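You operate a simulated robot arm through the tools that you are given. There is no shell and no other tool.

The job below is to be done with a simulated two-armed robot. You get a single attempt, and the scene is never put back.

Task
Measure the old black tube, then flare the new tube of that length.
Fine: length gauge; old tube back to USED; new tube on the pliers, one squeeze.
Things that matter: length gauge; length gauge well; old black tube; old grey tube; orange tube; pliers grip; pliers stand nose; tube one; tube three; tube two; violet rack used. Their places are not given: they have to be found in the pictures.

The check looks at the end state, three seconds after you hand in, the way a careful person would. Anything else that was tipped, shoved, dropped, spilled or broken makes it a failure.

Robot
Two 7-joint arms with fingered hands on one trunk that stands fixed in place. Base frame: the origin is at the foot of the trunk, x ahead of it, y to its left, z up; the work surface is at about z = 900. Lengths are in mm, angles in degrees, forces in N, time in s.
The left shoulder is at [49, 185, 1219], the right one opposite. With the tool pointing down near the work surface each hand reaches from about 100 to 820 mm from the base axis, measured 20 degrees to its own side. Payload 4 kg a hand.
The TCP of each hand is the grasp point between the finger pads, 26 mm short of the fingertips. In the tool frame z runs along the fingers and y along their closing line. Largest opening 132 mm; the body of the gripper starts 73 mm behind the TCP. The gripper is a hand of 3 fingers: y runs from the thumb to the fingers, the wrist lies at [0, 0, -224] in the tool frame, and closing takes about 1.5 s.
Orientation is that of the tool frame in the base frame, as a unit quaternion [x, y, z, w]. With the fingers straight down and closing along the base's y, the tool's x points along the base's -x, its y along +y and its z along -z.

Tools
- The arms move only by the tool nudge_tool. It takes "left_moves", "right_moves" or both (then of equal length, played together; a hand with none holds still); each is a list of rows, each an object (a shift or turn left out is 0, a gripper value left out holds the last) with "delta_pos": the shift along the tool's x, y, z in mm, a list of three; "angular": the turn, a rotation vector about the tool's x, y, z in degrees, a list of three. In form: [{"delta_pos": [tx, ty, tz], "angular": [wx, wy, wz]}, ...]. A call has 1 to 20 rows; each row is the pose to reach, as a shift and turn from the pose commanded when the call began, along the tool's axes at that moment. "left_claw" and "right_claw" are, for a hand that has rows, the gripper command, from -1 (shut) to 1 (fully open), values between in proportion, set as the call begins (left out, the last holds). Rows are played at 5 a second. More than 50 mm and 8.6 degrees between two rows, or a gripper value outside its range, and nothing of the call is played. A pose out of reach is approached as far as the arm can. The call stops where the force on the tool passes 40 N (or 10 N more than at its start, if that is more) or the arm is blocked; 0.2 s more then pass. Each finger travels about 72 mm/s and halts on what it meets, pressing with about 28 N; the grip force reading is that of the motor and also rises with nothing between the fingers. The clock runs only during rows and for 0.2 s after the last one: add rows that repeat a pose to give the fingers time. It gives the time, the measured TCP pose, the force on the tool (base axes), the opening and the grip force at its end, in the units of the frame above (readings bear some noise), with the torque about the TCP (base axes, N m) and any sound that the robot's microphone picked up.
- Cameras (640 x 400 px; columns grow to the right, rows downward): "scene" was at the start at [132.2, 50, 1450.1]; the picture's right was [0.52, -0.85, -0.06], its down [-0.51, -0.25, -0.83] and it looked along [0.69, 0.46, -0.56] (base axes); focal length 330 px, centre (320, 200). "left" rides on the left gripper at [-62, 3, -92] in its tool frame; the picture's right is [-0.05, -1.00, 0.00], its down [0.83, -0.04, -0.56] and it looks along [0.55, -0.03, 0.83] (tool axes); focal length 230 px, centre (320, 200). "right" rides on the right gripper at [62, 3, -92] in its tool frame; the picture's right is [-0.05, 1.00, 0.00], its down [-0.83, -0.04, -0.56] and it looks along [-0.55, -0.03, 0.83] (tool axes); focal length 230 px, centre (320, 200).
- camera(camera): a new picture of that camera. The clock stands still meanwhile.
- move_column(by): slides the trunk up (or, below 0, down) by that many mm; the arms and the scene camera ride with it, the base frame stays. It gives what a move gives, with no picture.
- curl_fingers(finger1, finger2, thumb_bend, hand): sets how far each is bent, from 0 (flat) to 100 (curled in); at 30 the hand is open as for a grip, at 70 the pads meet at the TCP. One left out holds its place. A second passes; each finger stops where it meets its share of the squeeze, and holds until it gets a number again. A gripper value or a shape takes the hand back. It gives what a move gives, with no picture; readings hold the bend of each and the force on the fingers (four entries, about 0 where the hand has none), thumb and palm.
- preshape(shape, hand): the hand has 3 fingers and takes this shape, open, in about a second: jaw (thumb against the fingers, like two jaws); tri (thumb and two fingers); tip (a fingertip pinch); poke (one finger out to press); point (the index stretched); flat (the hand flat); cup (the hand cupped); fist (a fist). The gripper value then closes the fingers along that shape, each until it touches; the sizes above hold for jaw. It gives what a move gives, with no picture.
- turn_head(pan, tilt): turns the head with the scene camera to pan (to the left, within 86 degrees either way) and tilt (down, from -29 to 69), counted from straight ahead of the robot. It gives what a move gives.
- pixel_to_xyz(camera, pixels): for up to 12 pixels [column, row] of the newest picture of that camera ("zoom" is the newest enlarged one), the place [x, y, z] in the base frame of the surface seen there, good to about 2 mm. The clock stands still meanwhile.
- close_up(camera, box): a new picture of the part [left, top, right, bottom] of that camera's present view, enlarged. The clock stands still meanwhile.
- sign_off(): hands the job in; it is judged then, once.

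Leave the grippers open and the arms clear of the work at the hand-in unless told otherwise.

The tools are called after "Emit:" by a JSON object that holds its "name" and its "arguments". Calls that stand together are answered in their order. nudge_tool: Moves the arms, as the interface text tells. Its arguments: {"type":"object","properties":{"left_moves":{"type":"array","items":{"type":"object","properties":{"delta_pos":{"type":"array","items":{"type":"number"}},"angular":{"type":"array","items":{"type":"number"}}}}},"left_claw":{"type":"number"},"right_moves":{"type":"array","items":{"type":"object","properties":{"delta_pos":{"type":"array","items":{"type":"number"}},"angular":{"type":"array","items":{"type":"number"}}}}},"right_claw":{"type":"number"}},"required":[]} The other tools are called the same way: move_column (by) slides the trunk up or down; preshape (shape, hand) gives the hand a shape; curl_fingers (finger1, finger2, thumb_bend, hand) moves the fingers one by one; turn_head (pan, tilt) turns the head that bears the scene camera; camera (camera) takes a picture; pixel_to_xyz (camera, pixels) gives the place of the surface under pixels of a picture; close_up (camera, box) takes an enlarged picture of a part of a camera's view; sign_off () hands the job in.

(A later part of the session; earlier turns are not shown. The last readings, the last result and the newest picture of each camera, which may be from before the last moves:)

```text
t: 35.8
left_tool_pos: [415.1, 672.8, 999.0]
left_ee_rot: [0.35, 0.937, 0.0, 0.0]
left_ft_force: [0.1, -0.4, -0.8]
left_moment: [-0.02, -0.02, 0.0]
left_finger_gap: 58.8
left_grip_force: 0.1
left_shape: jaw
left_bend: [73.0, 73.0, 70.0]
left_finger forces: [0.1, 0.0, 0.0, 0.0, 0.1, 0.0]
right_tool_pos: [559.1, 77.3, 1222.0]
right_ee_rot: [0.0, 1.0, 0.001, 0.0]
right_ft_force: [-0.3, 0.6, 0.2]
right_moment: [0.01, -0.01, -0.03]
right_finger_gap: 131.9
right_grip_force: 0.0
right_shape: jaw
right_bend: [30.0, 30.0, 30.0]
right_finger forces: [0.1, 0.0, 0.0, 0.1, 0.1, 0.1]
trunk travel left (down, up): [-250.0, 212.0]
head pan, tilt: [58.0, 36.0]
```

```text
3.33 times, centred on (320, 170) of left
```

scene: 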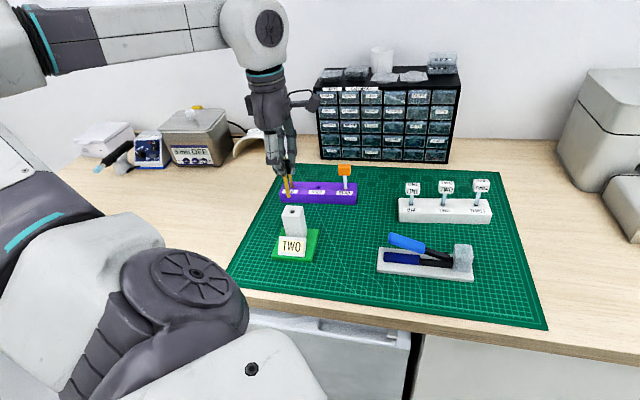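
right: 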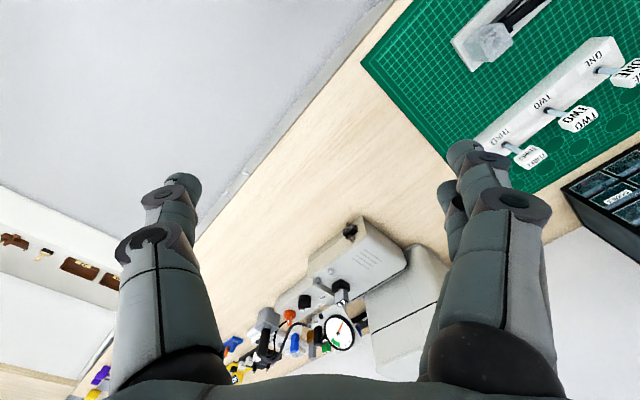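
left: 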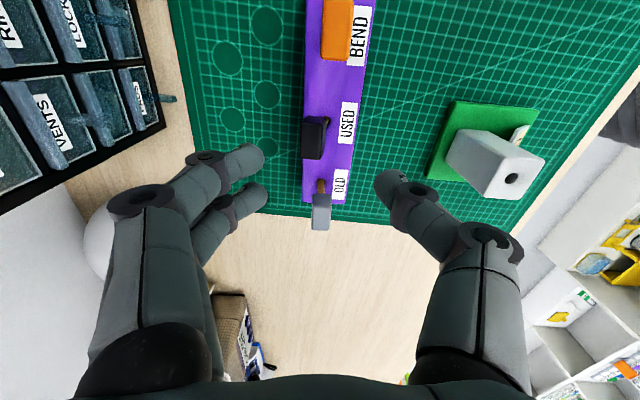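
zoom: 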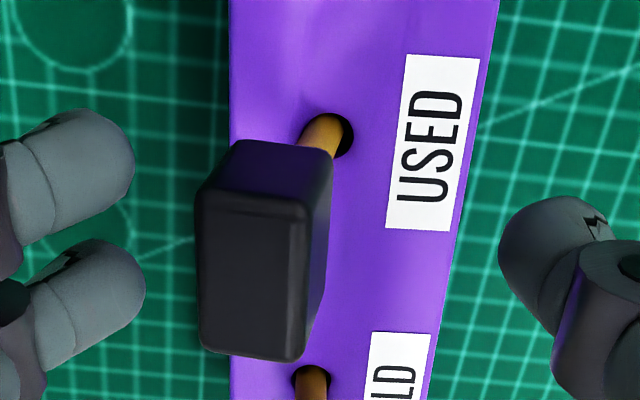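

Well aligned now (hole at y≈−2.0). I close in stages only to about the cap's width so the tube stands up between the pads without a hard squeeze.

Emit:
{"name": "nudge_tool", "arguments": {"left_moves": [{"delta_pos": [0, 0, 0]}, {"delta_pos": [0, 0, 0]}, {"delta_pos": [0, 0, 0]}], "left_claw": -0.6}}

Emit:
{"name": "nudge_tool", "arguments": {"left_moves": [{"delta_pos": [0, 0, 0]}, {"delta_pos": [0, 0, 0]}, {"delta_pos": [0, 0, 0]}], "left_claw": -0.76}}

Emit:
{"name": "close_up", "arguments": {"camera": "left", "box": [224, 110, 416, 230]}}

Emit:
{"name": "close_up", "arguments": {"camera": "scene", "box": [272, 155, 352, 205]}}

```text
t: 36.6
left_tool_pos: [416.9, 673.3, 999.5]
left_ee_rot: [0.35, 0.937, 0.0, 0.0]
left_ft_force: [-0.3, -0.7, 0.0]
left_moment: [0.01, 0.05, 0.0]
left_finger_gap: 26.8
left_grip_force: 0.1
left_shape: jaw
left_bend: [73.0, 73.0, 70.0]
left_finger forces: [0.0, 0.0, 0.0, 0.0, 0.0, 0.0]
right_tool_pos: [558.9, 75.6, 1220.9]
right_ee_rot: [0.001, 1.0, 0.0, 0.0]
right_ft_force: [-0.3, 0.5, -0.5]
right_moment: [0.0, -0.02, -0.02]
right_finger_gap: 131.8
right_grip_force: 0.1
right_shape: jaw
right_bend: [30.0, 30.0, 30.0]
right_finger forces: [0.0, 0.0, 0.1, 0.0, 0.1, 0.0]
trunk travel left (down, up): [-250.0, 212.0]
head pan, tilt: [58.0, 36.0]
```

```text
t: 37.4
left_tool_pos: [416.8, 673.6, 998.4]
left_ee_rot: [0.351, 0.937, 0.0, 0.0]
left_ft_force: [0.0, -0.6, 1.0]
left_moment: [0.01, -0.02, -0.03]
left_finger_gap: 16.6
left_grip_force: 0.0
left_shape: jaw
left_bend: [72.0, 72.0, 70.0]
left_finger forces: [0.3, 0.2, 0.0, 0.0, 0.3, 0.0]
right_tool_pos: [560.9, 76.5, 1220.5]
right_ee_rot: [0.0, 1.0, -0.001, 0.0]
right_ft_force: [0.5, 0.4, 0.1]
right_moment: [-0.01, -0.01, 0.03]
right_finger_gap: 132.2
right_grip_force: 0.0
right_shape: jaw
right_bend: [30.0, 30.0, 30.0]
right_finger forces: [0.0, 0.1, 0.0, 0.1, 0.1, 0.1]
trunk travel left (down, up): [-250.0, 212.0]
head pan, tilt: [58.0, 36.0]
```

```text
3.33 times, centred on (320, 170) of left
```

zoom: 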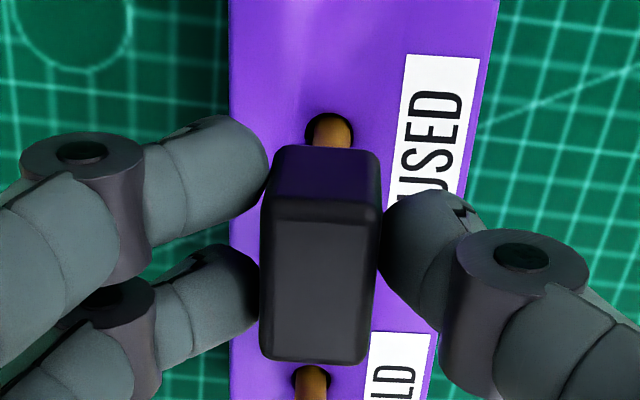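

```text
8.00 times, centred on (312, 180) of scene
```

zoom: 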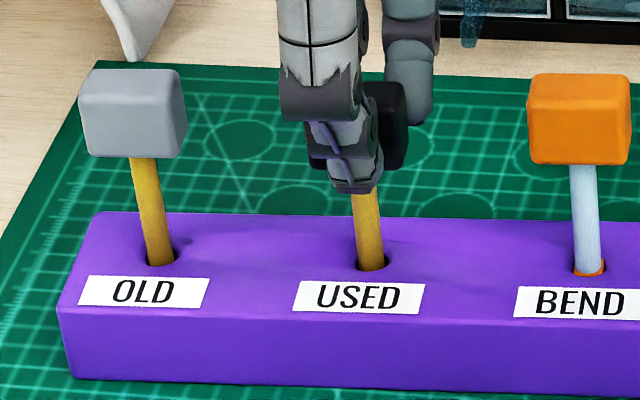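

The cap is upright between the pads with just 0.3 N. I open in small steps, then look.

Emit:
{"name": "nudge_tool", "arguments": {"left_moves": [{"delta_pos": [0, 0, 0]}], "left_claw": -0.75}}

Emit:
{"name": "nudge_tool", "arguments": {"left_moves": [{"delta_pos": [0, 0, 0]}], "left_claw": -0.74}}

Emit:
{"name": "nudge_tool", "arguments": {"left_moves": [{"delta_pos": [0, 0, 0]}], "left_claw": -0.72}}

Emit:
{"name": "nudge_tool", "arguments": {"left_moves": [{"delta_pos": [0, 0, 0]}], "left_claw": -0.69}}

Emit:
{"name": "close_up", "arguments": {"camera": "left", "box": [224, 110, 416, 230]}}

```text
t: 37.8
left_tool_pos: [417.5, 673.4, 999.3]
left_ee_rot: [0.35, 0.937, 0.0, 0.0]
left_ft_force: [0.4, -0.4, -0.2]
left_moment: [0.01, -0.01, 0.0]
left_finger_gap: 16.7
left_grip_force: 0.2
left_shape: jaw
left_bend: [72.0, 72.0, 70.0]
left_finger forces: [0.2, 0.2, 0.0, 0.0, 0.4, 0.1]
right_tool_pos: [557.9, 75.1, 1222.4]
right_ee_rot: [-0.001, 1.0, -0.001, -0.001]
right_ft_force: [-0.6, -0.3, -0.3]
right_moment: [0.0, 0.02, 0.04]
right_finger_gap: 131.9
right_grip_force: 0.0
right_shape: jaw
right_bend: [30.0, 30.0, 30.0]
right_finger forces: [0.1, 0.1, 0.0, 0.0, 0.1, 0.0]
trunk travel left (down, up): [-250.0, 212.0]
head pan, tilt: [58.0, 36.0]
```

```text
t: 38.2
left_tool_pos: [417.2, 673.3, 998.8]
left_ee_rot: [0.35, 0.937, 0.001, 0.0]
left_ft_force: [-0.2, 0.0, 0.3]
left_moment: [0.0, -0.04, -0.04]
left_finger_gap: 17.0
left_grip_force: 0.1
left_shape: jaw
left_bend: [72.0, 72.0, 70.0]
left_finger forces: [0.1, 0.1, 0.0, 0.0, 0.2, 0.1]
right_tool_pos: [558.7, 76.3, 1221.9]
right_ee_rot: [0.0, 1.0, 0.0, 0.001]
right_ft_force: [0.8, 0.2, 0.0]
right_moment: [0.0, 0.01, 0.01]
right_finger_gap: 132.0
right_grip_force: 0.0
right_shape: jaw
right_bend: [30.0, 30.0, 30.0]
right_finger forces: [0.1, 0.0, 0.0, 0.1, 0.1, 0.1]
trunk travel left (down, up): [-250.0, 212.0]
head pan, tilt: [58.0, 36.0]
```

```text
t: 38.6
left_tool_pos: [417.0, 672.6, 999.8]
left_ee_rot: [0.35, 0.937, 0.0, 0.0]
left_ft_force: [-0.4, -0.3, -0.4]
left_moment: [-0.02, -0.02, 0.04]
left_finger_gap: 18.2
left_grip_force: 0.1
left_shape: jaw
left_bend: [72.0, 72.0, 70.0]
left_finger forces: [0.1, 0.0, 0.0, 0.1, 0.0, 0.0]
right_tool_pos: [558.9, 75.7, 1221.5]
right_ee_rot: [0.0, 1.0, 0.0, 0.0]
right_ft_force: [-0.4, -0.2, 0.3]
right_moment: [0.01, -0.02, 0.02]
right_finger_gap: 131.8
right_grip_force: 0.0
right_shape: jaw
right_bend: [30.0, 30.0, 30.0]
right_finger forces: [0.0, 0.0, 0.0, 0.0, 0.1, 0.0]
trunk travel left (down, up): [-250.0, 212.0]
head pan, tilt: [58.0, 36.0]
```

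```text
t: 39.0
left_tool_pos: [415.6, 673.2, 998.4]
left_ee_rot: [0.35, 0.937, 0.0, 0.0]
left_ft_force: [0.3, -0.6, -0.8]
left_moment: [-0.04, -0.04, 0.0]
left_finger_gap: 19.8
left_grip_force: 0.1
left_shape: jaw
left_bend: [72.0, 72.0, 70.0]
left_finger forces: [0.1, 0.1, 0.0, 0.0, 0.0, 0.0]
right_tool_pos: [559.9, 76.6, 1221.1]
right_ee_rot: [0.0, 1.0, 0.0, 0.001]
right_ft_force: [0.3, 0.2, 0.4]
right_moment: [-0.01, 0.01, -0.01]
right_finger_gap: 131.9
right_grip_force: 0.0
right_shape: jaw
right_bend: [30.0, 30.0, 30.0]
right_finger forces: [0.0, 0.0, 0.0, 0.1, 0.0, 0.0]
trunk travel left (down, up): [-250.0, 212.0]
head pan, tilt: [58.0, 36.0]
```

```text
3.33 times, centred on (320, 170) of left
```

zoom: 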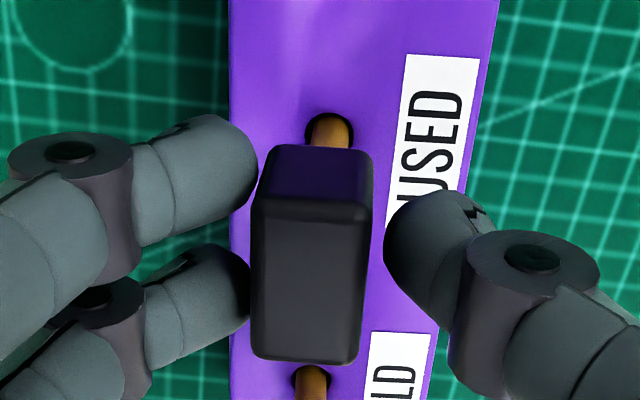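

The cap follows the fingers, leaning slightly to their side; upright would be ~1.5 mm further toward the thumb. I pinch lightly again, shift −1.5 mm in tool y and open slowly once more.

Emit:
{"name": "nudge_tool", "arguments": {"left_moves": [{"delta_pos": [0, 0, 0]}, {"delta_pos": [0, 0, 0]}], "left_claw": -0.76}}

Emit:
{"name": "nudge_tool", "arguments": {"left_moves": [{"delta_pos": [0, -0.8, 0]}, {"delta_pos": [0, -1.6, 0]}, {"delta_pos": [0, -1.6, 0]}]}}

Emit:
{"name": "close_up", "arguments": {"camera": "left", "box": [224, 110, 416, 230]}}

```text
t: 39.6
left_tool_pos: [417.4, 671.7, 1000.0]
left_ee_rot: [0.35, 0.937, 0.0, 0.0]
left_ft_force: [0.0, 0.5, 0.0]
left_moment: [0.01, -0.03, 0.0]
left_finger_gap: 16.5
left_grip_force: 0.1
left_shape: jaw
left_bend: [72.0, 72.0, 70.0]
left_finger forces: [0.1, 0.3, 0.0, 0.0, 0.4, 0.1]
right_tool_pos: [559.9, 76.4, 1221.4]
right_ee_rot: [-0.001, 1.0, 0.0, 0.0]
right_ft_force: [-0.3, 0.6, 0.5]
right_moment: [0.0, -0.02, 0.0]
right_finger_gap: 132.0
right_grip_force: 0.1
right_shape: jaw
right_bend: [30.0, 30.0, 30.0]
right_finger forces: [0.1, 0.0, 0.0, 0.0, 0.0, 0.1]
trunk travel left (down, up): [-250.0, 212.0]
head pan, tilt: [58.0, 36.0]
```

```text
t: 40.4
left_tool_pos: [416.2, 671.9, 998.5]
left_ee_rot: [0.35, 0.937, 0.0, 0.001]
left_ft_force: [0.3, 0.5, -0.6]
left_moment: [-0.03, -0.01, 0.0]
left_finger_gap: 16.4
left_grip_force: 0.1
left_shape: jaw
left_bend: [72.0, 72.0, 70.0]
left_finger forces: [0.2, 0.2, 0.0, 0.1, 0.4, 0.1]
right_tool_pos: [558.1, 76.2, 1221.3]
right_ee_rot: [0.0, 1.0, 0.0, 0.0]
right_ft_force: [0.4, -0.4, 1.0]
right_moment: [0.04, 0.01, -0.02]
right_finger_gap: 131.8
right_grip_force: 0.1
right_shape: jaw
right_bend: [30.0, 30.0, 30.0]
right_finger forces: [0.0, 0.0, 0.0, 0.0, 0.1, 0.0]
trunk travel left (down, up): [-250.0, 212.0]
head pan, tilt: [58.0, 36.0]
```

```text
3.33 times, centred on (320, 170) of left
```

zoom: 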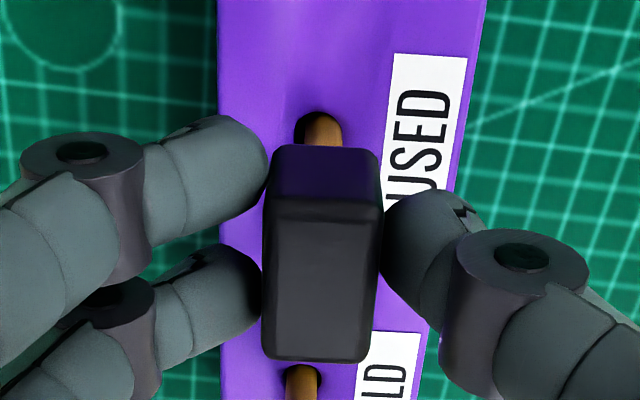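

Nearly upright now. I open slowly again.

Emit:
{"name": "nudge_tool", "arguments": {"left_moves": [{"delta_pos": [0, -0.5, 0]}], "left_claw": -0.74}}

Emit:
{"name": "nudge_tool", "arguments": {"left_moves": [{"delta_pos": [0, 0, 0]}], "left_claw": -0.72}}

Emit:
{"name": "nudge_tool", "arguments": {"left_moves": [{"delta_pos": [0, 0, 0]}, {"delta_pos": [0, 0, 0]}], "left_claw": -0.69}}

Emit:
{"name": "close_up", "arguments": {"camera": "left", "box": [224, 110, 416, 230]}}

```text
t: 40.8
left_tool_pos: [414.6, 669.2, 999.3]
left_ee_rot: [0.351, 0.936, 0.0, 0.0]
left_ft_force: [0.8, 0.1, 0.0]
left_moment: [0.02, -0.02, 0.01]
left_finger_gap: 16.8
left_grip_force: 0.0
left_shape: jaw
left_bend: [72.0, 72.0, 70.0]
left_finger forces: [0.1, 0.1, 0.0, 0.1, 0.2, 0.1]
right_tool_pos: [558.8, 76.3, 1221.7]
right_ee_rot: [0.0, 1.0, 0.001, 0.0]
right_ft_force: [0.1, -0.1, -0.4]
right_moment: [0.01, -0.03, 0.03]
right_finger_gap: 131.8
right_grip_force: 0.0
right_shape: jaw
right_bend: [30.0, 30.0, 30.0]
right_finger forces: [0.0, 0.0, 0.0, 0.0, 0.0, 0.0]
trunk travel left (down, up): [-250.0, 212.0]
head pan, tilt: [58.0, 36.0]
```

```text
t: 41.2
left_tool_pos: [413.8, 670.8, 998.9]
left_ee_rot: [0.35, 0.937, 0.0, 0.0]
left_ft_force: [0.0, 0.8, -0.9]
left_moment: [0.01, -0.04, 0.0]
left_finger_gap: 18.2
left_grip_force: 0.0
left_shape: jaw
left_bend: [72.0, 72.0, 70.0]
left_finger forces: [0.0, 0.0, 0.0, 0.0, 0.0, 0.0]
right_tool_pos: [559.3, 75.9, 1222.2]
right_ee_rot: [0.0, 1.0, 0.0, 0.0]
right_ft_force: [-0.4, 0.3, -0.3]
right_moment: [-0.01, -0.03, 0.02]
right_finger_gap: 132.0
right_grip_force: 0.1
right_shape: jaw
right_bend: [30.0, 30.0, 30.0]
right_finger forces: [0.0, 0.0, 0.0, 0.1, 0.1, 0.1]
trunk travel left (down, up): [-250.0, 212.0]
head pan, tilt: [58.0, 36.0]
```

```text
t: 41.8
left_tool_pos: [415.1, 670.8, 999.6]
left_ee_rot: [0.351, 0.937, 0.001, 0.0]
left_ft_force: [-0.4, -0.5, 0.1]
left_moment: [-0.01, 0.05, -0.04]
left_finger_gap: 20.0
left_grip_force: 0.0
left_shape: jaw
left_bend: [72.0, 72.0, 70.0]
left_finger forces: [0.0, 0.0, 0.0, 0.0, 0.0, 0.1]
right_tool_pos: [558.9, 76.4, 1222.0]
right_ee_rot: [0.0, 1.0, 0.0, 0.0]
right_ft_force: [0.0, -0.2, -0.4]
right_moment: [-0.02, 0.04, 0.01]
right_finger_gap: 132.0
right_grip_force: 0.1
right_shape: jaw
right_bend: [30.0, 30.0, 30.0]
right_finger forces: [0.0, 0.0, 0.0, 0.0, 0.0, 0.0]
trunk travel left (down, up): [-250.0, 212.0]
head pan, tilt: [58.0, 36.0]
```

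```text
3.33 times, centred on (320, 170) of left
```

zoom: 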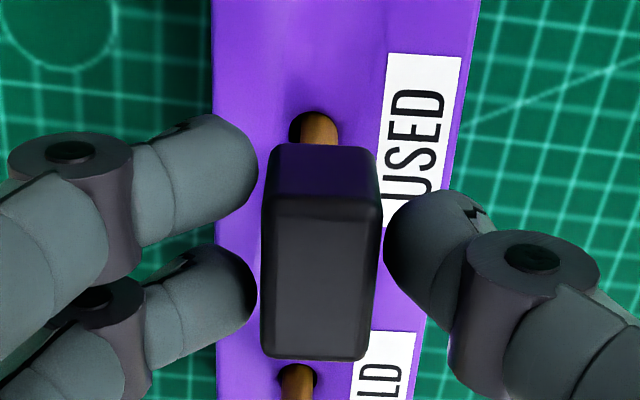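

The cap now stands free with gaps on both sides and zero forces. I keep opening in steps to 60 mm and check.

Emit:
{"name": "nudge_tool", "arguments": {"left_moves": [{"delta_pos": [0, 0, 0]}, {"delta_pos": [0, 0, 0]}], "left_claw": -0.6}}

Emit:
{"name": "nudge_tool", "arguments": {"left_moves": [{"delta_pos": [0, 0, 0]}, {"delta_pos": [0, 0, 0]}, {"delta_pos": [0, 0, 0]}, {"delta_pos": [0, 0, 0]}], "left_claw": -0.1}}

Emit:
{"name": "close_up", "arguments": {"camera": "left", "box": [224, 110, 416, 230]}}

```text
t: 42.4
left_tool_pos: [414.4, 669.4, 999.6]
left_ee_rot: [0.351, 0.937, 0.001, 0.0]
left_ft_force: [-0.5, -1.2, 0.2]
left_moment: [-0.02, 0.02, 0.02]
left_finger_gap: 26.0
left_grip_force: 0.0
left_shape: jaw
left_bend: [73.0, 73.0, 70.0]
left_finger forces: [0.0, 0.0, 0.1, 0.0, 0.1, 0.0]
right_tool_pos: [558.9, 76.0, 1221.0]
right_ee_rot: [0.0, 1.0, 0.0, 0.0]
right_ft_force: [0.5, -0.3, -0.3]
right_moment: [0.02, 0.03, 0.0]
right_finger_gap: 132.0
right_grip_force: 0.0
right_shape: jaw
right_bend: [30.0, 30.0, 30.0]
right_finger forces: [0.1, 0.0, 0.0, 0.1, 0.0, 0.0]
trunk travel left (down, up): [-250.0, 212.0]
head pan, tilt: [58.0, 36.0]
```

```text
t: 43.4
left_tool_pos: [415.7, 670.0, 998.8]
left_ee_rot: [0.35, 0.937, 0.0, 0.0]
left_ft_force: [-0.2, 0.2, -0.5]
left_moment: [-0.03, -0.03, 0.02]
left_finger_gap: 58.5
left_grip_force: 0.0
left_shape: jaw
left_bend: [73.0, 73.0, 70.0]
left_finger forces: [0.0, 0.1, 0.0, 0.1, 0.0, 0.0]
right_tool_pos: [559.3, 75.8, 1221.5]
right_ee_rot: [-0.001, 1.0, -0.001, 0.0]
right_ft_force: [0.1, 0.0, 0.0]
right_moment: [0.05, 0.01, -0.01]
right_finger_gap: 131.9
right_grip_force: 0.0
right_shape: jaw
right_bend: [30.0, 30.0, 30.0]
right_finger forces: [0.0, 0.0, 0.0, 0.0, 0.0, 0.0]
trunk travel left (down, up): [-250.0, 212.0]
head pan, tilt: [58.0, 36.0]
```

```text
3.33 times, centred on (320, 170) of left
```

zoom: 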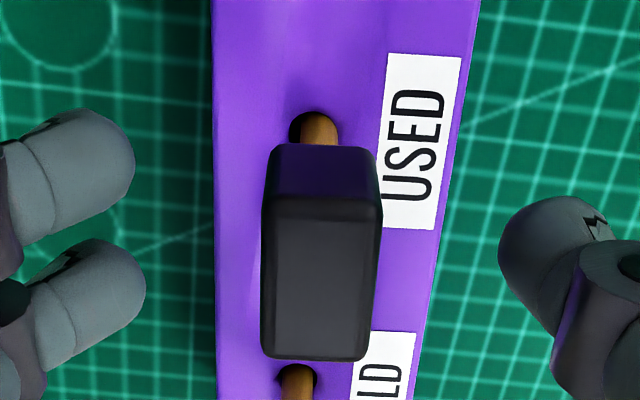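

The black tube stands upright in USED. I lift the hand straight up 120 mm, then carry it above tube TWO near (594,432).

Emit:
{"name": "nudge_tool", "arguments": {"left_moves": [{"delta_pos": [0, 0, -15]}, {"delta_pos": [0, 0, -40]}, {"delta_pos": [0, 0, -75]}, {"delta_pos": [0, 0, -115]}, {"delta_pos": [0, 0, -120]}, {"delta_pos": [-36, -8, -120]}, {"delta_pos": [-72, -16, -120]}, {"delta_pos": [-109, -23, -120]}, {"delta_pos": [-145, -31, -120]}, {"delta_pos": [-182, -39, -120]}, {"delta_pos": [-218, -47, -120]}, {"delta_pos": [-255, -55, -120]}, {"delta_pos": [-291, -62.5, -120]}, {"delta_pos": [-291, -62.5, -120]}, {"delta_pos": [-291, -62.5, -120]}]}}

Emit:
{"name": "camera", "arguments": {"camera": "left"}}

Emit:
{"name": "turn_head", "arguments": {"pan": 40, "tilt": 38}}

Emit:
{"name": "camera", "arguments": {"camera": "scene"}}

```text
t: 46.6
left_tool_pos: [598.4, 430.9, 1120.3]
left_ee_rot: [0.35, 0.937, -0.001, 0.0]
left_ft_force: [-0.6, 1.0, 0.2]
left_moment: [-0.01, 0.0, -0.01]
left_finger_gap: 58.8
left_grip_force: 0.2
left_shape: jaw
left_bend: [73.0, 73.0, 70.0]
left_finger forces: [0.0, 0.0, 0.0, 0.0, 0.0, 0.0]
right_tool_pos: [558.8, 75.5, 1221.5]
right_ee_rot: [0.001, 1.0, 0.0, 0.0]
right_ft_force: [-0.6, 0.4, 0.1]
right_moment: [0.0, -0.01, -0.02]
right_finger_gap: 131.9
right_grip_force: 0.0
right_shape: jaw
right_bend: [30.0, 30.0, 30.0]
right_finger forces: [0.0, 0.1, 0.1, 0.0, 0.1, 0.0]
trunk travel left (down, up): [-250.0, 212.0]
head pan, tilt: [58.0, 36.0]
```

```text
taken
```

left: 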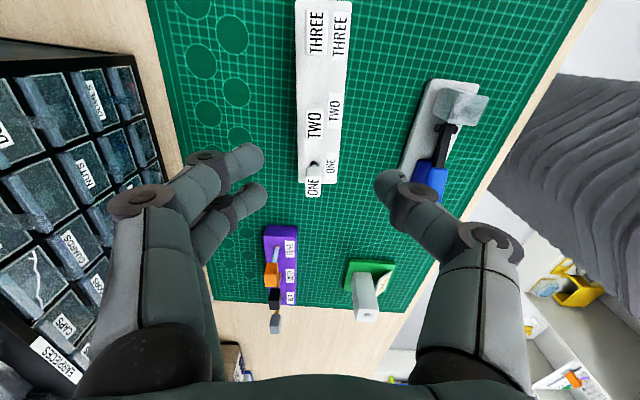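

```text
t: 47.4
left_tool_pos: [597.6, 431.6, 1119.8]
left_ee_rot: [0.351, 0.936, 0.0, 0.001]
left_ft_force: [-0.9, 0.3, -0.3]
left_moment: [0.0, 0.0, 0.0]
left_finger_gap: 58.8
left_grip_force: 0.0
left_shape: jaw
left_bend: [73.0, 73.0, 70.0]
left_finger forces: [0.1, 0.1, 0.0, 0.0, 0.0, 0.1]
right_tool_pos: [559.4, 76.2, 1220.9]
right_ee_rot: [0.0, 1.0, 0.0, 0.0]
right_ft_force: [-0.2, 0.5, 0.3]
right_moment: [0.0, 0.02, -0.01]
right_finger_gap: 132.0
right_grip_force: 0.1
right_shape: jaw
right_bend: [30.0, 30.0, 30.0]
right_finger forces: [0.1, 0.0, 0.0, 0.1, 0.0, 0.0]
trunk travel left (down, up): [-250.0, 212.0]
head pan, tilt: [40.0, 38.0]
```

```text
taken
```

scene: 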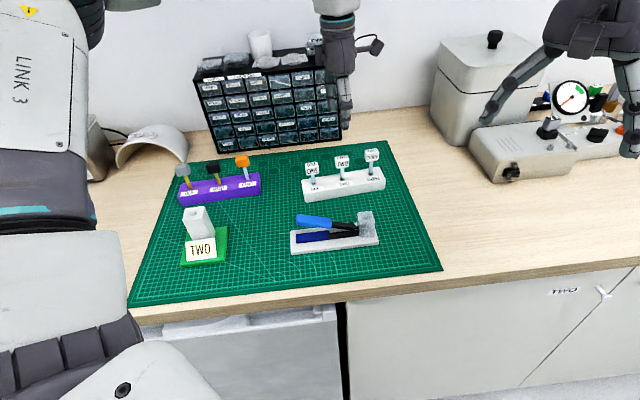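

I enlarge both views around tube TWO and check the violet rack too.

Emit:
{"name": "close_up", "arguments": {"camera": "scene", "box": [160, 145, 272, 215]}}

Emit:
{"name": "close_up", "arguments": {"camera": "left", "box": [272, 95, 368, 155]}}

Emit:
{"name": "pixel_to_xyz", "arguments": {"camera": "zoom", "pixels": [[230, 110], [350, 110], [230, 275], [335, 275], [290, 190], [180, 190], [430, 190], [180, 60]]}}

Emit:
{"name": "close_up", "arguments": {"camera": "scene", "box": [296, 140, 392, 200]}}

Emit:
{"name": "pixel_to_xyz", "arguments": {"camera": "zoom", "pixels": [[270, 110], [345, 110], [275, 130], [345, 125], [280, 165], [345, 160], [310, 115], [310, 145], [315, 230], [312, 200], [110, 255], [505, 215]]}}

```text
5.71 times, centred on (216, 180) of scene
```

zoom: 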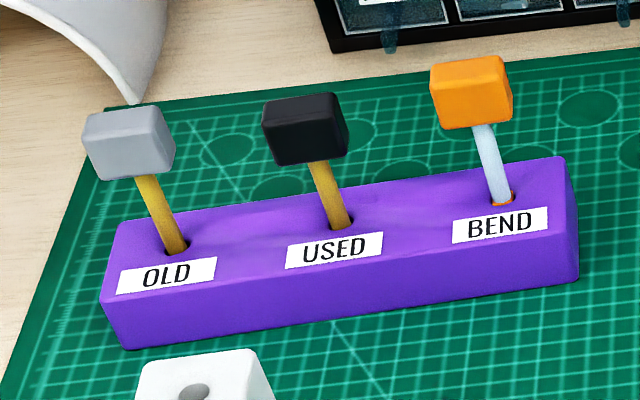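

```text
6.67 times, centred on (320, 125) of left
```

zoom: 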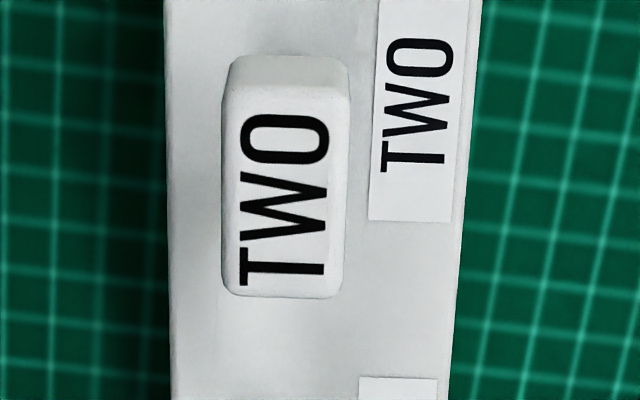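

```text
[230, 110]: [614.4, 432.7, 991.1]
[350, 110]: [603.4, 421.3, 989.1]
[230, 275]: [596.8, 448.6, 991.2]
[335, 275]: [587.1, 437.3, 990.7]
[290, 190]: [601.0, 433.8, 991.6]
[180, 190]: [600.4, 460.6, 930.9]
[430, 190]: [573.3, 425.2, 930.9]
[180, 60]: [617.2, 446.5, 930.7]
```

```text
6.67 times, centred on (344, 170) of scene
```

zoom: 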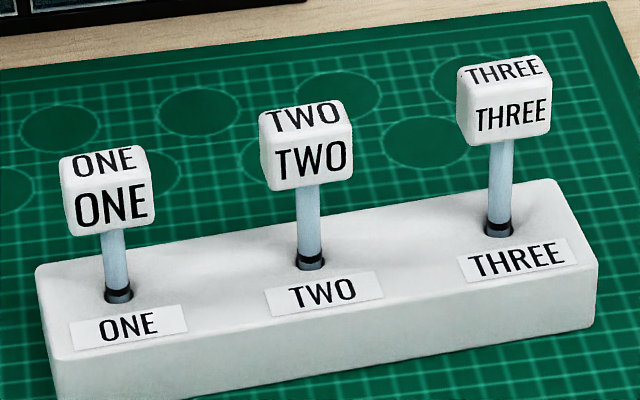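

```text
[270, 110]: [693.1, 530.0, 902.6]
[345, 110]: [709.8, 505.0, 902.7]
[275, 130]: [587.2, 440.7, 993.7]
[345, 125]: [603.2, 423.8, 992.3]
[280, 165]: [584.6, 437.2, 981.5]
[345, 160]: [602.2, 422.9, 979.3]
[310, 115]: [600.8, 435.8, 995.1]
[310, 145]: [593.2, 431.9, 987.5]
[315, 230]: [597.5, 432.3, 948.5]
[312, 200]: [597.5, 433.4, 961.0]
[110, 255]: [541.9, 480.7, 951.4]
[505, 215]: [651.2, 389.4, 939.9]
```

TWO's cap centre is near (600,435), top z≈993; the black tube stands upright in USED. I shift tool (−1, +6.4), turn −1.5° to match the white rack, and descend 60 mm to check.

Emit:
{"name": "nudge_tool", "arguments": {"left_moves": [{"delta_pos": [-1, 6.4, 10], "angular": [0, 0, -1.5]}, {"delta_pos": [-1, 6.4, 35], "angular": [0, 0, -1.5]}, {"delta_pos": [-1, 6.4, 60], "angular": [0, 0, -1.5]}, {"delta_pos": [-1, 6.4, 60], "angular": [0, 0, -1.5]}, {"delta_pos": [-1, 6.4, 60], "angular": [0, 0, -1.5]}]}}

Emit:
{"name": "close_up", "arguments": {"camera": "left", "box": [224, 110, 416, 230]}}

```text
t: 48.6
left_tool_pos: [601.8, 436.3, 1058.1]
left_ee_rot: [0.338, 0.941, 0.001, 0.001]
left_ft_force: [0.6, 0.2, -0.1]
left_moment: [0.0, 0.0, -0.02]
left_finger_gap: 58.8
left_grip_force: 0.1
left_shape: jaw
left_bend: [73.0, 73.0, 70.0]
left_finger forces: [0.0, 0.0, 0.0, 0.0, 0.0, 0.0]
right_tool_pos: [559.3, 75.4, 1221.4]
right_ee_rot: [0.0, 1.0, 0.0, 0.0]
right_ft_force: [0.4, 0.2, -0.5]
right_moment: [-0.04, -0.01, 0.03]
right_finger_gap: 131.8
right_grip_force: 0.0
right_shape: jaw
right_bend: [30.0, 30.0, 30.0]
right_finger forces: [0.0, 0.0, 0.0, 0.1, 0.0, 0.1]
trunk travel left (down, up): [-250.0, 212.0]
head pan, tilt: [40.0, 38.0]
```

```text
3.33 times, centred on (320, 170) of left
```

zoom: 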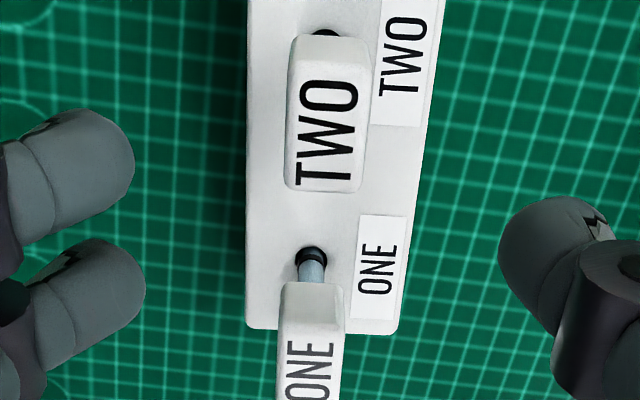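

Cap at tool (−2.3, −2.0); wanted (−1, −2.1). I shift −1.3 in tool x and descend 59 mm to grip height.

Emit:
{"name": "nudge_tool", "arguments": {"left_moves": [{"delta_pos": [-1.3, 0.1, 20]}, {"delta_pos": [-1.3, 0.1, 40]}, {"delta_pos": [-1.3, 0.1, 53]}, {"delta_pos": [-1.3, 0.1, 59]}, {"delta_pos": [-1.3, 0.1, 59]}]}}

Emit:
{"name": "close_up", "arguments": {"camera": "left", "box": [224, 110, 416, 230]}}

Emit:
{"name": "close_up", "arguments": {"camera": "scene", "box": [296, 130, 392, 190]}}

```text
t: 49.8
left_tool_pos: [599.5, 435.9, 999.7]
left_ee_rot: [0.338, 0.941, 0.0, 0.0]
left_ft_force: [0.5, -0.7, -0.7]
left_moment: [0.01, 0.02, -0.02]
left_finger_gap: 58.8
left_grip_force: 0.1
left_shape: jaw
left_bend: [73.0, 73.0, 70.0]
left_finger forces: [0.0, 0.0, 0.0, 0.1, 0.0, 0.0]
right_tool_pos: [559.3, 75.2, 1222.0]
right_ee_rot: [0.0, 1.0, 0.0, 0.0]
right_ft_force: [0.4, 0.4, 1.4]
right_moment: [-0.01, -0.04, -0.02]
right_finger_gap: 131.9
right_grip_force: 0.0
right_shape: jaw
right_bend: [30.0, 30.0, 30.0]
right_finger forces: [0.0, 0.0, 0.1, 0.0, 0.0, 0.0]
trunk travel left (down, up): [-250.0, 212.0]
head pan, tilt: [40.0, 38.0]
```

```text
3.33 times, centred on (320, 170) of left
```

zoom: 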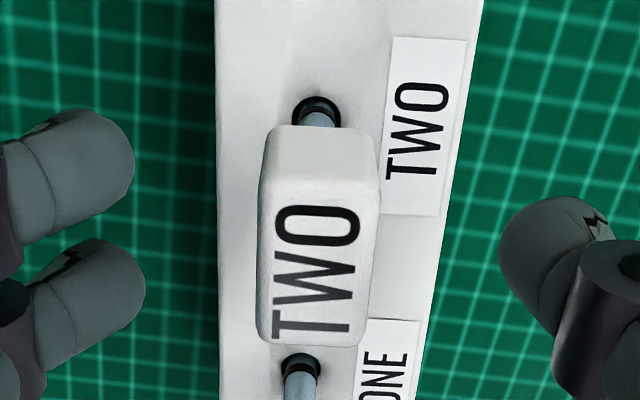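

```text
6.67 times, centred on (344, 160) of scene
```

zoom: 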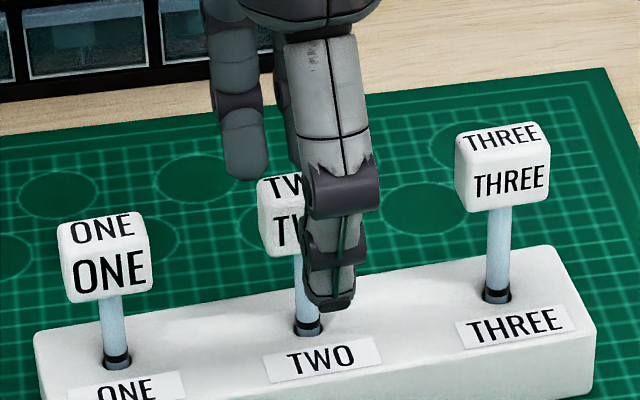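

Cap is well placed, about 0.9 mm toward the fingers. I shift +0.9 in tool y and close in two stages on the cap.

Emit:
{"name": "nudge_tool", "arguments": {"left_moves": [{"delta_pos": [0, 0.9, 0]}, {"delta_pos": [0, 0.9, 0]}, {"delta_pos": [0, 0.9, 0]}, {"delta_pos": [0, 0.9, 0]}], "left_claw": -0.65}}

Emit:
{"name": "close_up", "arguments": {"camera": "left", "box": [224, 110, 416, 230]}}

```text
t: 50.8
left_tool_pos: [598.8, 436.6, 1000.4]
left_ee_rot: [0.338, 0.941, 0.001, 0.0]
left_ft_force: [-0.1, -0.2, -0.6]
left_moment: [0.0, 0.01, 0.04]
left_finger_gap: 23.8
left_grip_force: 0.1
left_shape: jaw
left_bend: [73.0, 73.0, 70.0]
left_finger forces: [0.0, 0.1, 0.1, 0.0, 0.0, 0.1]
right_tool_pos: [560.2, 76.2, 1222.3]
right_ee_rot: [0.001, 1.0, -0.001, 0.0]
right_ft_force: [-0.5, 0.5, 0.0]
right_moment: [0.03, 0.02, -0.01]
right_finger_gap: 131.9
right_grip_force: 0.0
right_shape: jaw
right_bend: [30.0, 30.0, 30.0]
right_finger forces: [0.0, 0.0, 0.1, 0.0, 0.0, 0.0]
trunk travel left (down, up): [-250.0, 212.0]
head pan, tilt: [40.0, 38.0]
```

```text
3.33 times, centred on (320, 170) of left
```

zoom: 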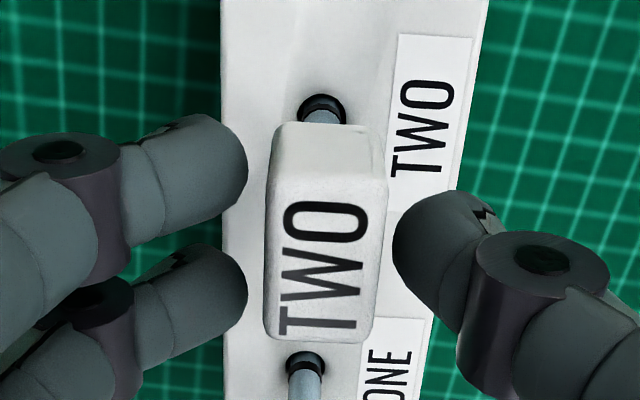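

The cap is now slightly nearer the thumb; I shift −0.7 back and close fully.

Emit:
{"name": "nudge_tool", "arguments": {"left_moves": [{"delta_pos": [0, -0.7, 0]}, {"delta_pos": [0, -0.7, 0]}]}}

Emit:
{"name": "nudge_tool", "arguments": {"left_moves": [{"delta_pos": [0, 0, 0]}, {"delta_pos": [0, 0, 0]}, {"delta_pos": [0, 0, 0]}], "left_claw": -0.77}}

Emit:
{"name": "nudge_tool", "arguments": {"left_moves": [{"delta_pos": [0, 0, 0]}, {"delta_pos": [0, 0, 0]}, {"delta_pos": [0, 0, 0]}, {"delta_pos": [0, 0, 0]}], "left_claw": -1}}

Emit:
{"name": "close_up", "arguments": {"camera": "left", "box": [224, 110, 416, 230]}}

```text
t: 51.4
left_tool_pos: [598.6, 435.5, 999.8]
left_ee_rot: [0.339, 0.941, 0.001, 0.001]
left_ft_force: [0.1, 0.5, 0.9]
left_moment: [-0.01, -0.01, 0.02]
left_finger_gap: 23.5
left_grip_force: 0.0
left_shape: jaw
left_bend: [73.0, 73.0, 70.0]
left_finger forces: [0.0, 0.1, 0.0, 0.0, 0.0, 0.0]
right_tool_pos: [559.4, 75.5, 1222.1]
right_ee_rot: [0.0, 1.0, 0.0, -0.001]
right_ft_force: [1.0, 0.2, -0.1]
right_moment: [0.01, -0.01, 0.0]
right_finger_gap: 132.0
right_grip_force: 0.1
right_shape: jaw
right_bend: [30.0, 30.0, 30.0]
right_finger forces: [0.0, 0.0, 0.0, 0.0, 0.1, 0.0]
trunk travel left (down, up): [-250.0, 212.0]
head pan, tilt: [40.0, 38.0]
```

```text
t: 52.2
left_tool_pos: [599.1, 436.1, 999.9]
left_ee_rot: [0.338, 0.941, -0.001, 0.0]
left_ft_force: [0.1, 0.2, -0.8]
left_moment: [-0.01, -0.01, -0.01]
left_finger_gap: 12.5
left_grip_force: 27.9
left_shape: jaw
left_bend: [72.0, 72.0, 70.0]
left_finger forces: [12.6, 12.5, 0.0, 0.0, 25.0, 0.0]
right_tool_pos: [558.9, 76.5, 1219.9]
right_ee_rot: [0.0, 1.0, 0.001, 0.0]
right_ft_force: [0.3, 0.1, -0.5]
right_moment: [0.04, 0.0, 0.03]
right_finger_gap: 131.9
right_grip_force: 0.1
right_shape: jaw
right_bend: [30.0, 30.0, 30.0]
right_finger forces: [0.0, 0.1, 0.1, 0.0, 0.1, 0.0]
trunk travel left (down, up): [-250.0, 212.0]
head pan, tilt: [40.0, 38.0]
```

```text
t: 53.2
left_tool_pos: [599.1, 436.9, 1000.8]
left_ee_rot: [0.338, 0.941, -0.001, 0.0]
left_ft_force: [0.8, 0.5, 0.5]
left_moment: [-0.01, -0.02, 0.0]
left_finger_gap: 12.8
left_grip_force: 27.5
left_shape: jaw
left_bend: [72.0, 72.0, 70.0]
left_finger forces: [12.5, 12.6, 0.0, 0.0, 25.0, 0.1]
right_tool_pos: [559.8, 75.8, 1220.7]
right_ee_rot: [0.0, 1.0, 0.0, 0.0]
right_ft_force: [0.5, -0.2, 0.2]
right_moment: [-0.02, -0.03, -0.02]
right_finger_gap: 131.7
right_grip_force: 0.0
right_shape: jaw
right_bend: [30.0, 30.0, 30.0]
right_finger forces: [0.0, 0.0, 0.1, 0.0, 0.0, 0.0]
trunk travel left (down, up): [-250.0, 212.0]
head pan, tilt: [40.0, 38.0]
```

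```text
3.33 times, centred on (320, 170) of left
```

zoom: 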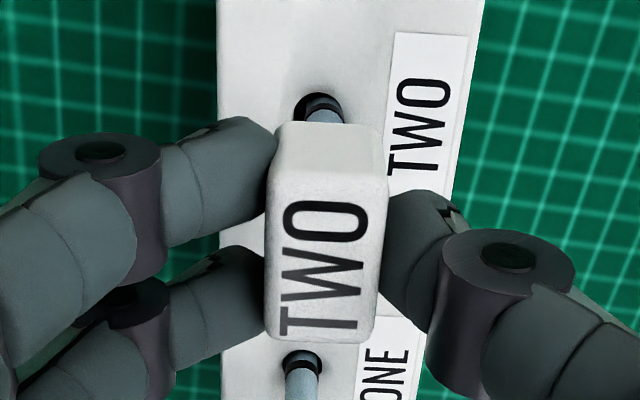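

Tube TWO is gripped (12.5+12.5 / 25 N). I lift 120 mm straight up.

Emit:
{"name": "nudge_tool", "arguments": {"left_moves": [{"delta_pos": [0, 0, -10]}, {"delta_pos": [0, 0, -25]}, {"delta_pos": [0, 0, -45]}, {"delta_pos": [0, 0, -70]}, {"delta_pos": [0, 0, -100]}, {"delta_pos": [0, 0, -120]}, {"delta_pos": [0, 0, -120]}]}}

Emit:
{"name": "camera", "arguments": {"camera": "left"}}

Emit:
{"name": "camera", "arguments": {"camera": "scene"}}

Emit:
{"name": "close_up", "arguments": {"camera": "scene", "box": [280, 90, 408, 170]}}

```text
t: 54.8
left_tool_pos: [600.2, 438.5, 1122.1]
left_ee_rot: [0.337, 0.941, 0.001, 0.0]
left_ft_force: [-0.3, -0.1, 1.1]
left_moment: [0.01, 0.0, -0.04]
left_finger_gap: 12.6
left_grip_force: 28.4
left_shape: jaw
left_bend: [72.0, 72.0, 70.0]
left_finger forces: [12.5, 12.6, 0.0, 0.1, 25.1, 0.0]
right_tool_pos: [559.5, 76.0, 1220.9]
right_ee_rot: [0.0, 1.0, 0.0, 0.0]
right_ft_force: [-0.1, -0.2, -0.3]
right_moment: [-0.01, -0.01, -0.03]
right_finger_gap: 131.7
right_grip_force: 0.1
right_shape: jaw
right_bend: [30.0, 30.0, 30.0]
right_finger forces: [0.0, 0.0, 0.0, 0.1, 0.0, 0.0]
trunk travel left (down, up): [-250.0, 212.0]
head pan, tilt: [40.0, 38.0]
```

```text
taken
```

left: 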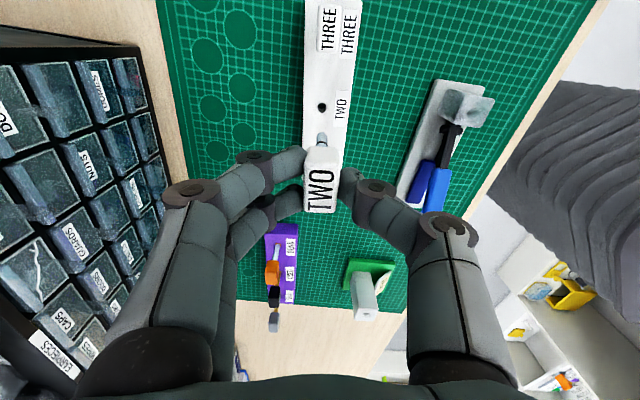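

```text
taken
```

scene: 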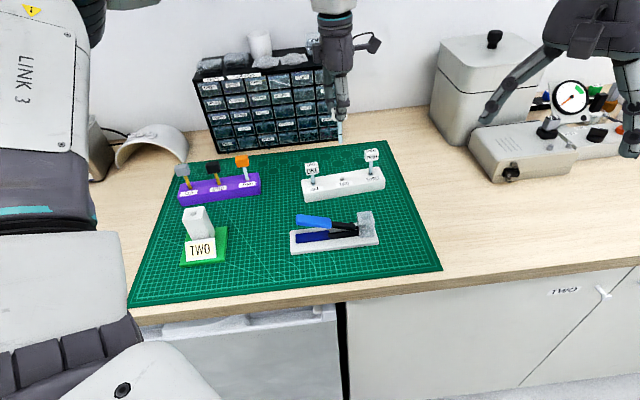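

```text
5.00 times, centred on (344, 130) of scene
```

zoom: 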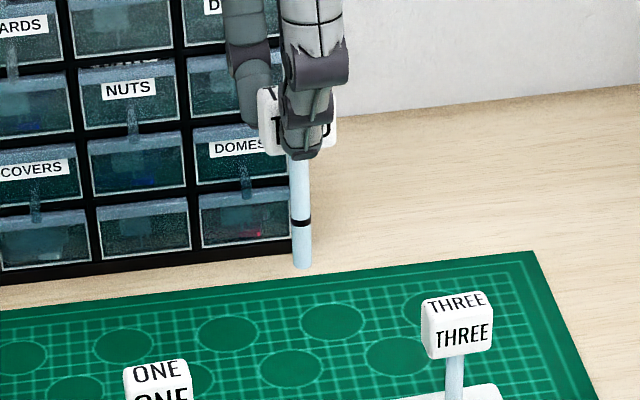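

Tube TWO (with a black band) is out. Now I study the pliers' nose from both cameras.

Emit:
{"name": "close_up", "arguments": {"camera": "scene", "box": [330, 200, 394, 240]}}

Emit:
{"name": "pixel_to_xyz", "arguments": {"camera": "zoom", "pixels": [[285, 130], [420, 120], [300, 175], [450, 165], [360, 140], [345, 150], [385, 145], [360, 130], [365, 165], [320, 230], [440, 250], [250, 220]]}}

Emit:
{"name": "close_up", "arguments": {"camera": "left", "box": [400, 70, 512, 140]}}

Emit:
{"name": "pixel_to_xyz", "arguments": {"camera": "zoom", "pixels": [[250, 130], [280, 180], [350, 150], [420, 170], [330, 120], [300, 130], [400, 140], [370, 180], [340, 190], [440, 150], [520, 140], [460, 200]]}}

```text
10.00 times, centred on (362, 220) of scene
```

zoom: 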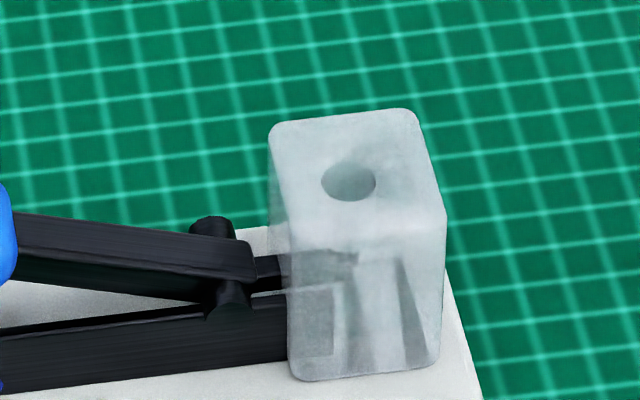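

```text
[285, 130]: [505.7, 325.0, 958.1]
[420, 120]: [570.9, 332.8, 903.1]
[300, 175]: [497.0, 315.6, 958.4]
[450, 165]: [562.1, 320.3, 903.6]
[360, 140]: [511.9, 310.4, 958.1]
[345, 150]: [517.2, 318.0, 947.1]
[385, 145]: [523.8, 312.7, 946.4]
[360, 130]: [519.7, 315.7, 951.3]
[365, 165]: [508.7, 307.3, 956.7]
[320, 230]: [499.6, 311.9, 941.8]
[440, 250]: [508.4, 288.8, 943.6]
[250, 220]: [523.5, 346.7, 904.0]
```

```text
5.71 times, centred on (456, 105) of left
```

zoom: 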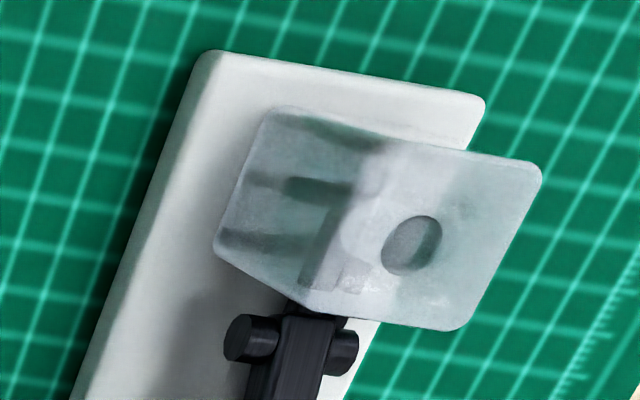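

```text
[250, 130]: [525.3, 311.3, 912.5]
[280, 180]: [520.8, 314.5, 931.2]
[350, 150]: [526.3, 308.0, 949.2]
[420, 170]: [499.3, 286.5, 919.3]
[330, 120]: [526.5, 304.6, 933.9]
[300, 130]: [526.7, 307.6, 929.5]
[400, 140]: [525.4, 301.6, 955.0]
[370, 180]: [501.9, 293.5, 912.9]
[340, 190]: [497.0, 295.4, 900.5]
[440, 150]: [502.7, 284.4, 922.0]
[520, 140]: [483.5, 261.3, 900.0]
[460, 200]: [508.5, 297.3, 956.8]
```

I query more points around the nose hole's rim (centre (349,182) in the scene enlargement).

Emit:
{"name": "close_up", "arguments": {"camera": "scene", "box": [330, 200, 394, 240]}}

Emit:
{"name": "pixel_to_xyz", "arguments": {"camera": "zoom", "pixels": [[312, 186], [386, 178], [353, 152], [345, 212], [349, 182], [278, 135], [405, 115], [435, 215], [295, 232], [320, 220], [400, 200], [390, 140]]}}

Emit:
{"name": "pixel_to_xyz", "arguments": {"camera": "scene", "pixels": [[361, 215], [369, 218], [365, 222], [360, 218], [372, 214], [366, 213], [368, 223], [362, 223]]}}

```text
10.00 times, centred on (362, 220) of scene
```

zoom: 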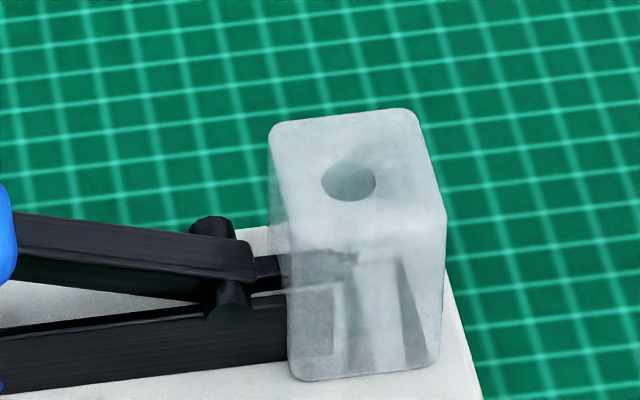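

```text
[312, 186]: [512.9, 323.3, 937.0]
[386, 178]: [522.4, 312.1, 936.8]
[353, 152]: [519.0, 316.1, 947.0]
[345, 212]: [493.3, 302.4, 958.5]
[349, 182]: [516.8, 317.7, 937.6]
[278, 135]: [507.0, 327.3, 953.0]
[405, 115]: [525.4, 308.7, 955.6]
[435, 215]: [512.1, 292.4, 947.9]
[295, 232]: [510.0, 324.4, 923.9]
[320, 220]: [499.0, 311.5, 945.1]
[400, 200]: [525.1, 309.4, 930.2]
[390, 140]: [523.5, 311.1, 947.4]
```

```text
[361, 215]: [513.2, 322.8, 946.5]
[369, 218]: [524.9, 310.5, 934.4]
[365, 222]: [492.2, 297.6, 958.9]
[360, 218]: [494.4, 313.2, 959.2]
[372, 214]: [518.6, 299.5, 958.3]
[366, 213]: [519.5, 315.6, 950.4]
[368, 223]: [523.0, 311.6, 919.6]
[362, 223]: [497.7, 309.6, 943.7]
```

The nose hole is near (501–506, 305), top z≈958. I move the left hand with tube TWO to above it (tool −8.9, −162.7) at this height, and at the same time draw the right arm 120 mm away to −y for room.

Emit:
{"name": "nudge_tool", "arguments": {"left_moves": [{"delta_pos": [-1.5, -27, 0]}, {"delta_pos": [-3, -54, 0]}, {"delta_pos": [-4.5, -81, 0]}, {"delta_pos": [-6, -108, 0]}, {"delta_pos": [-7.4, -135.5, 0]}, {"delta_pos": [-8.9, -162.7, 0]}, {"delta_pos": [-8.9, -162.7, 0]}, {"delta_pos": [-8.9, -162.7, 0]}], "right_moves": [{"delta_pos": [0, -20, 0]}, {"delta_pos": [0, -40, 0]}, {"delta_pos": [0, -60, 0]}, {"delta_pos": [0, -80, 0]}, {"delta_pos": [0, -100, 0]}, {"delta_pos": [0, -120, 0]}, {"delta_pos": [0, -120, 0]}, {"delta_pos": [0, -120, 0]}]}}

Emit:
{"name": "camera", "arguments": {"camera": "left"}}

Emit:
{"name": "close_up", "arguments": {"camera": "left", "box": [272, 90, 368, 150]}}

Emit:
{"name": "camera", "arguments": {"camera": "scene"}}

Emit:
{"name": "close_up", "arguments": {"camera": "scene", "box": [310, 170, 406, 230]}}

```text
t: 56.6
left_tool_pos: [503.6, 307.0, 1120.2]
left_ee_rot: [0.338, 0.941, 0.001, 0.0]
left_ft_force: [-0.6, 0.8, 0.2]
left_moment: [0.01, 0.01, 0.03]
left_finger_gap: 12.6
left_grip_force: 28.1
left_shape: jaw
left_bend: [72.0, 72.0, 70.0]
left_finger forces: [12.6, 12.7, 0.0, 0.1, 25.3, 0.0]
right_tool_pos: [560.2, -43.2, 1220.1]
right_ee_rot: [0.0, 1.0, 0.0, 0.0]
right_ft_force: [-0.2, 0.1, -1.0]
right_moment: [0.03, 0.02, 0.04]
right_finger_gap: 132.0
right_grip_force: 0.0
right_shape: jaw
right_bend: [30.0, 30.0, 30.0]
right_finger forces: [0.0, 0.0, 0.0, 0.1, 0.1, 0.1]
trunk travel left (down, up): [-250.0, 212.0]
head pan, tilt: [40.0, 38.0]
```

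```text
taken
```

left: 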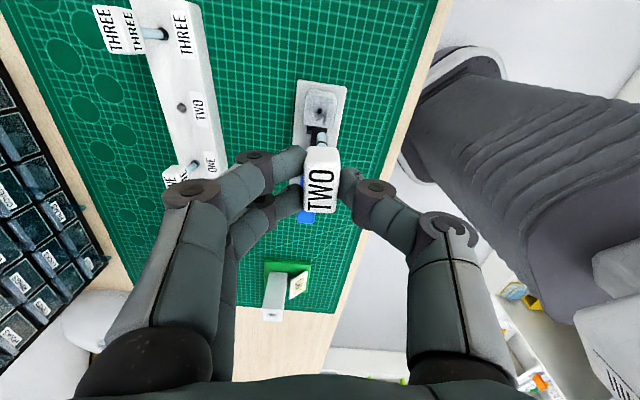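

```text
6.67 times, centred on (320, 120) of left
```

zoom: 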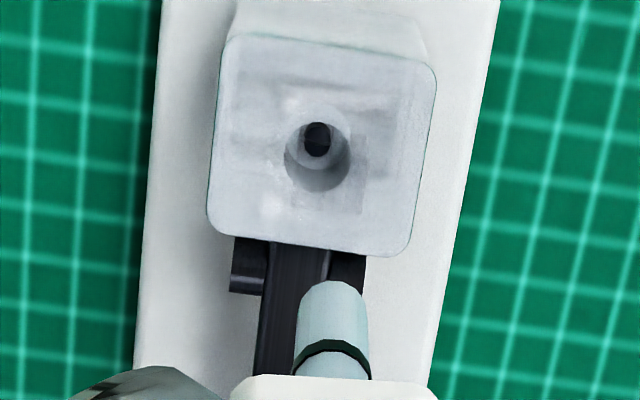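

```text
taken
```

scene: 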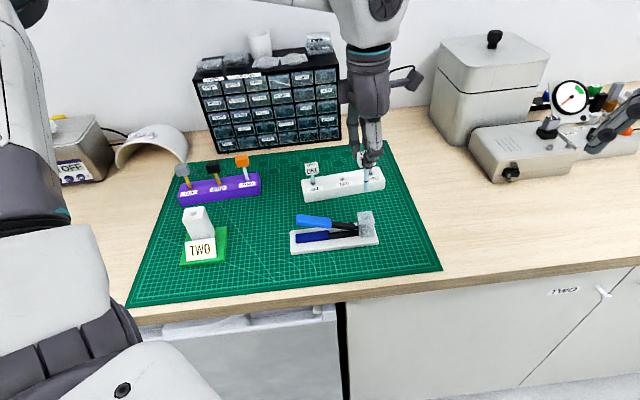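

```text
6.67 times, centred on (358, 200) of scene
```

zoom: 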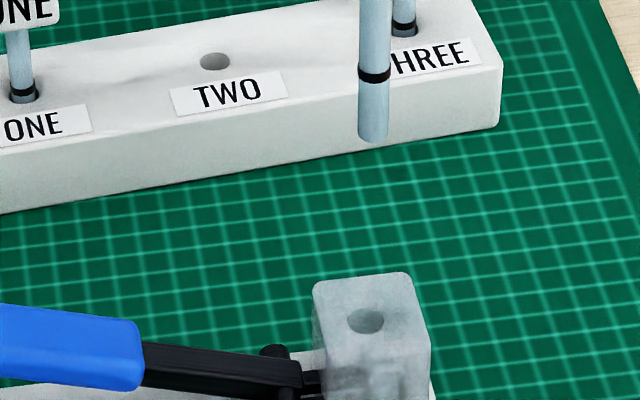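

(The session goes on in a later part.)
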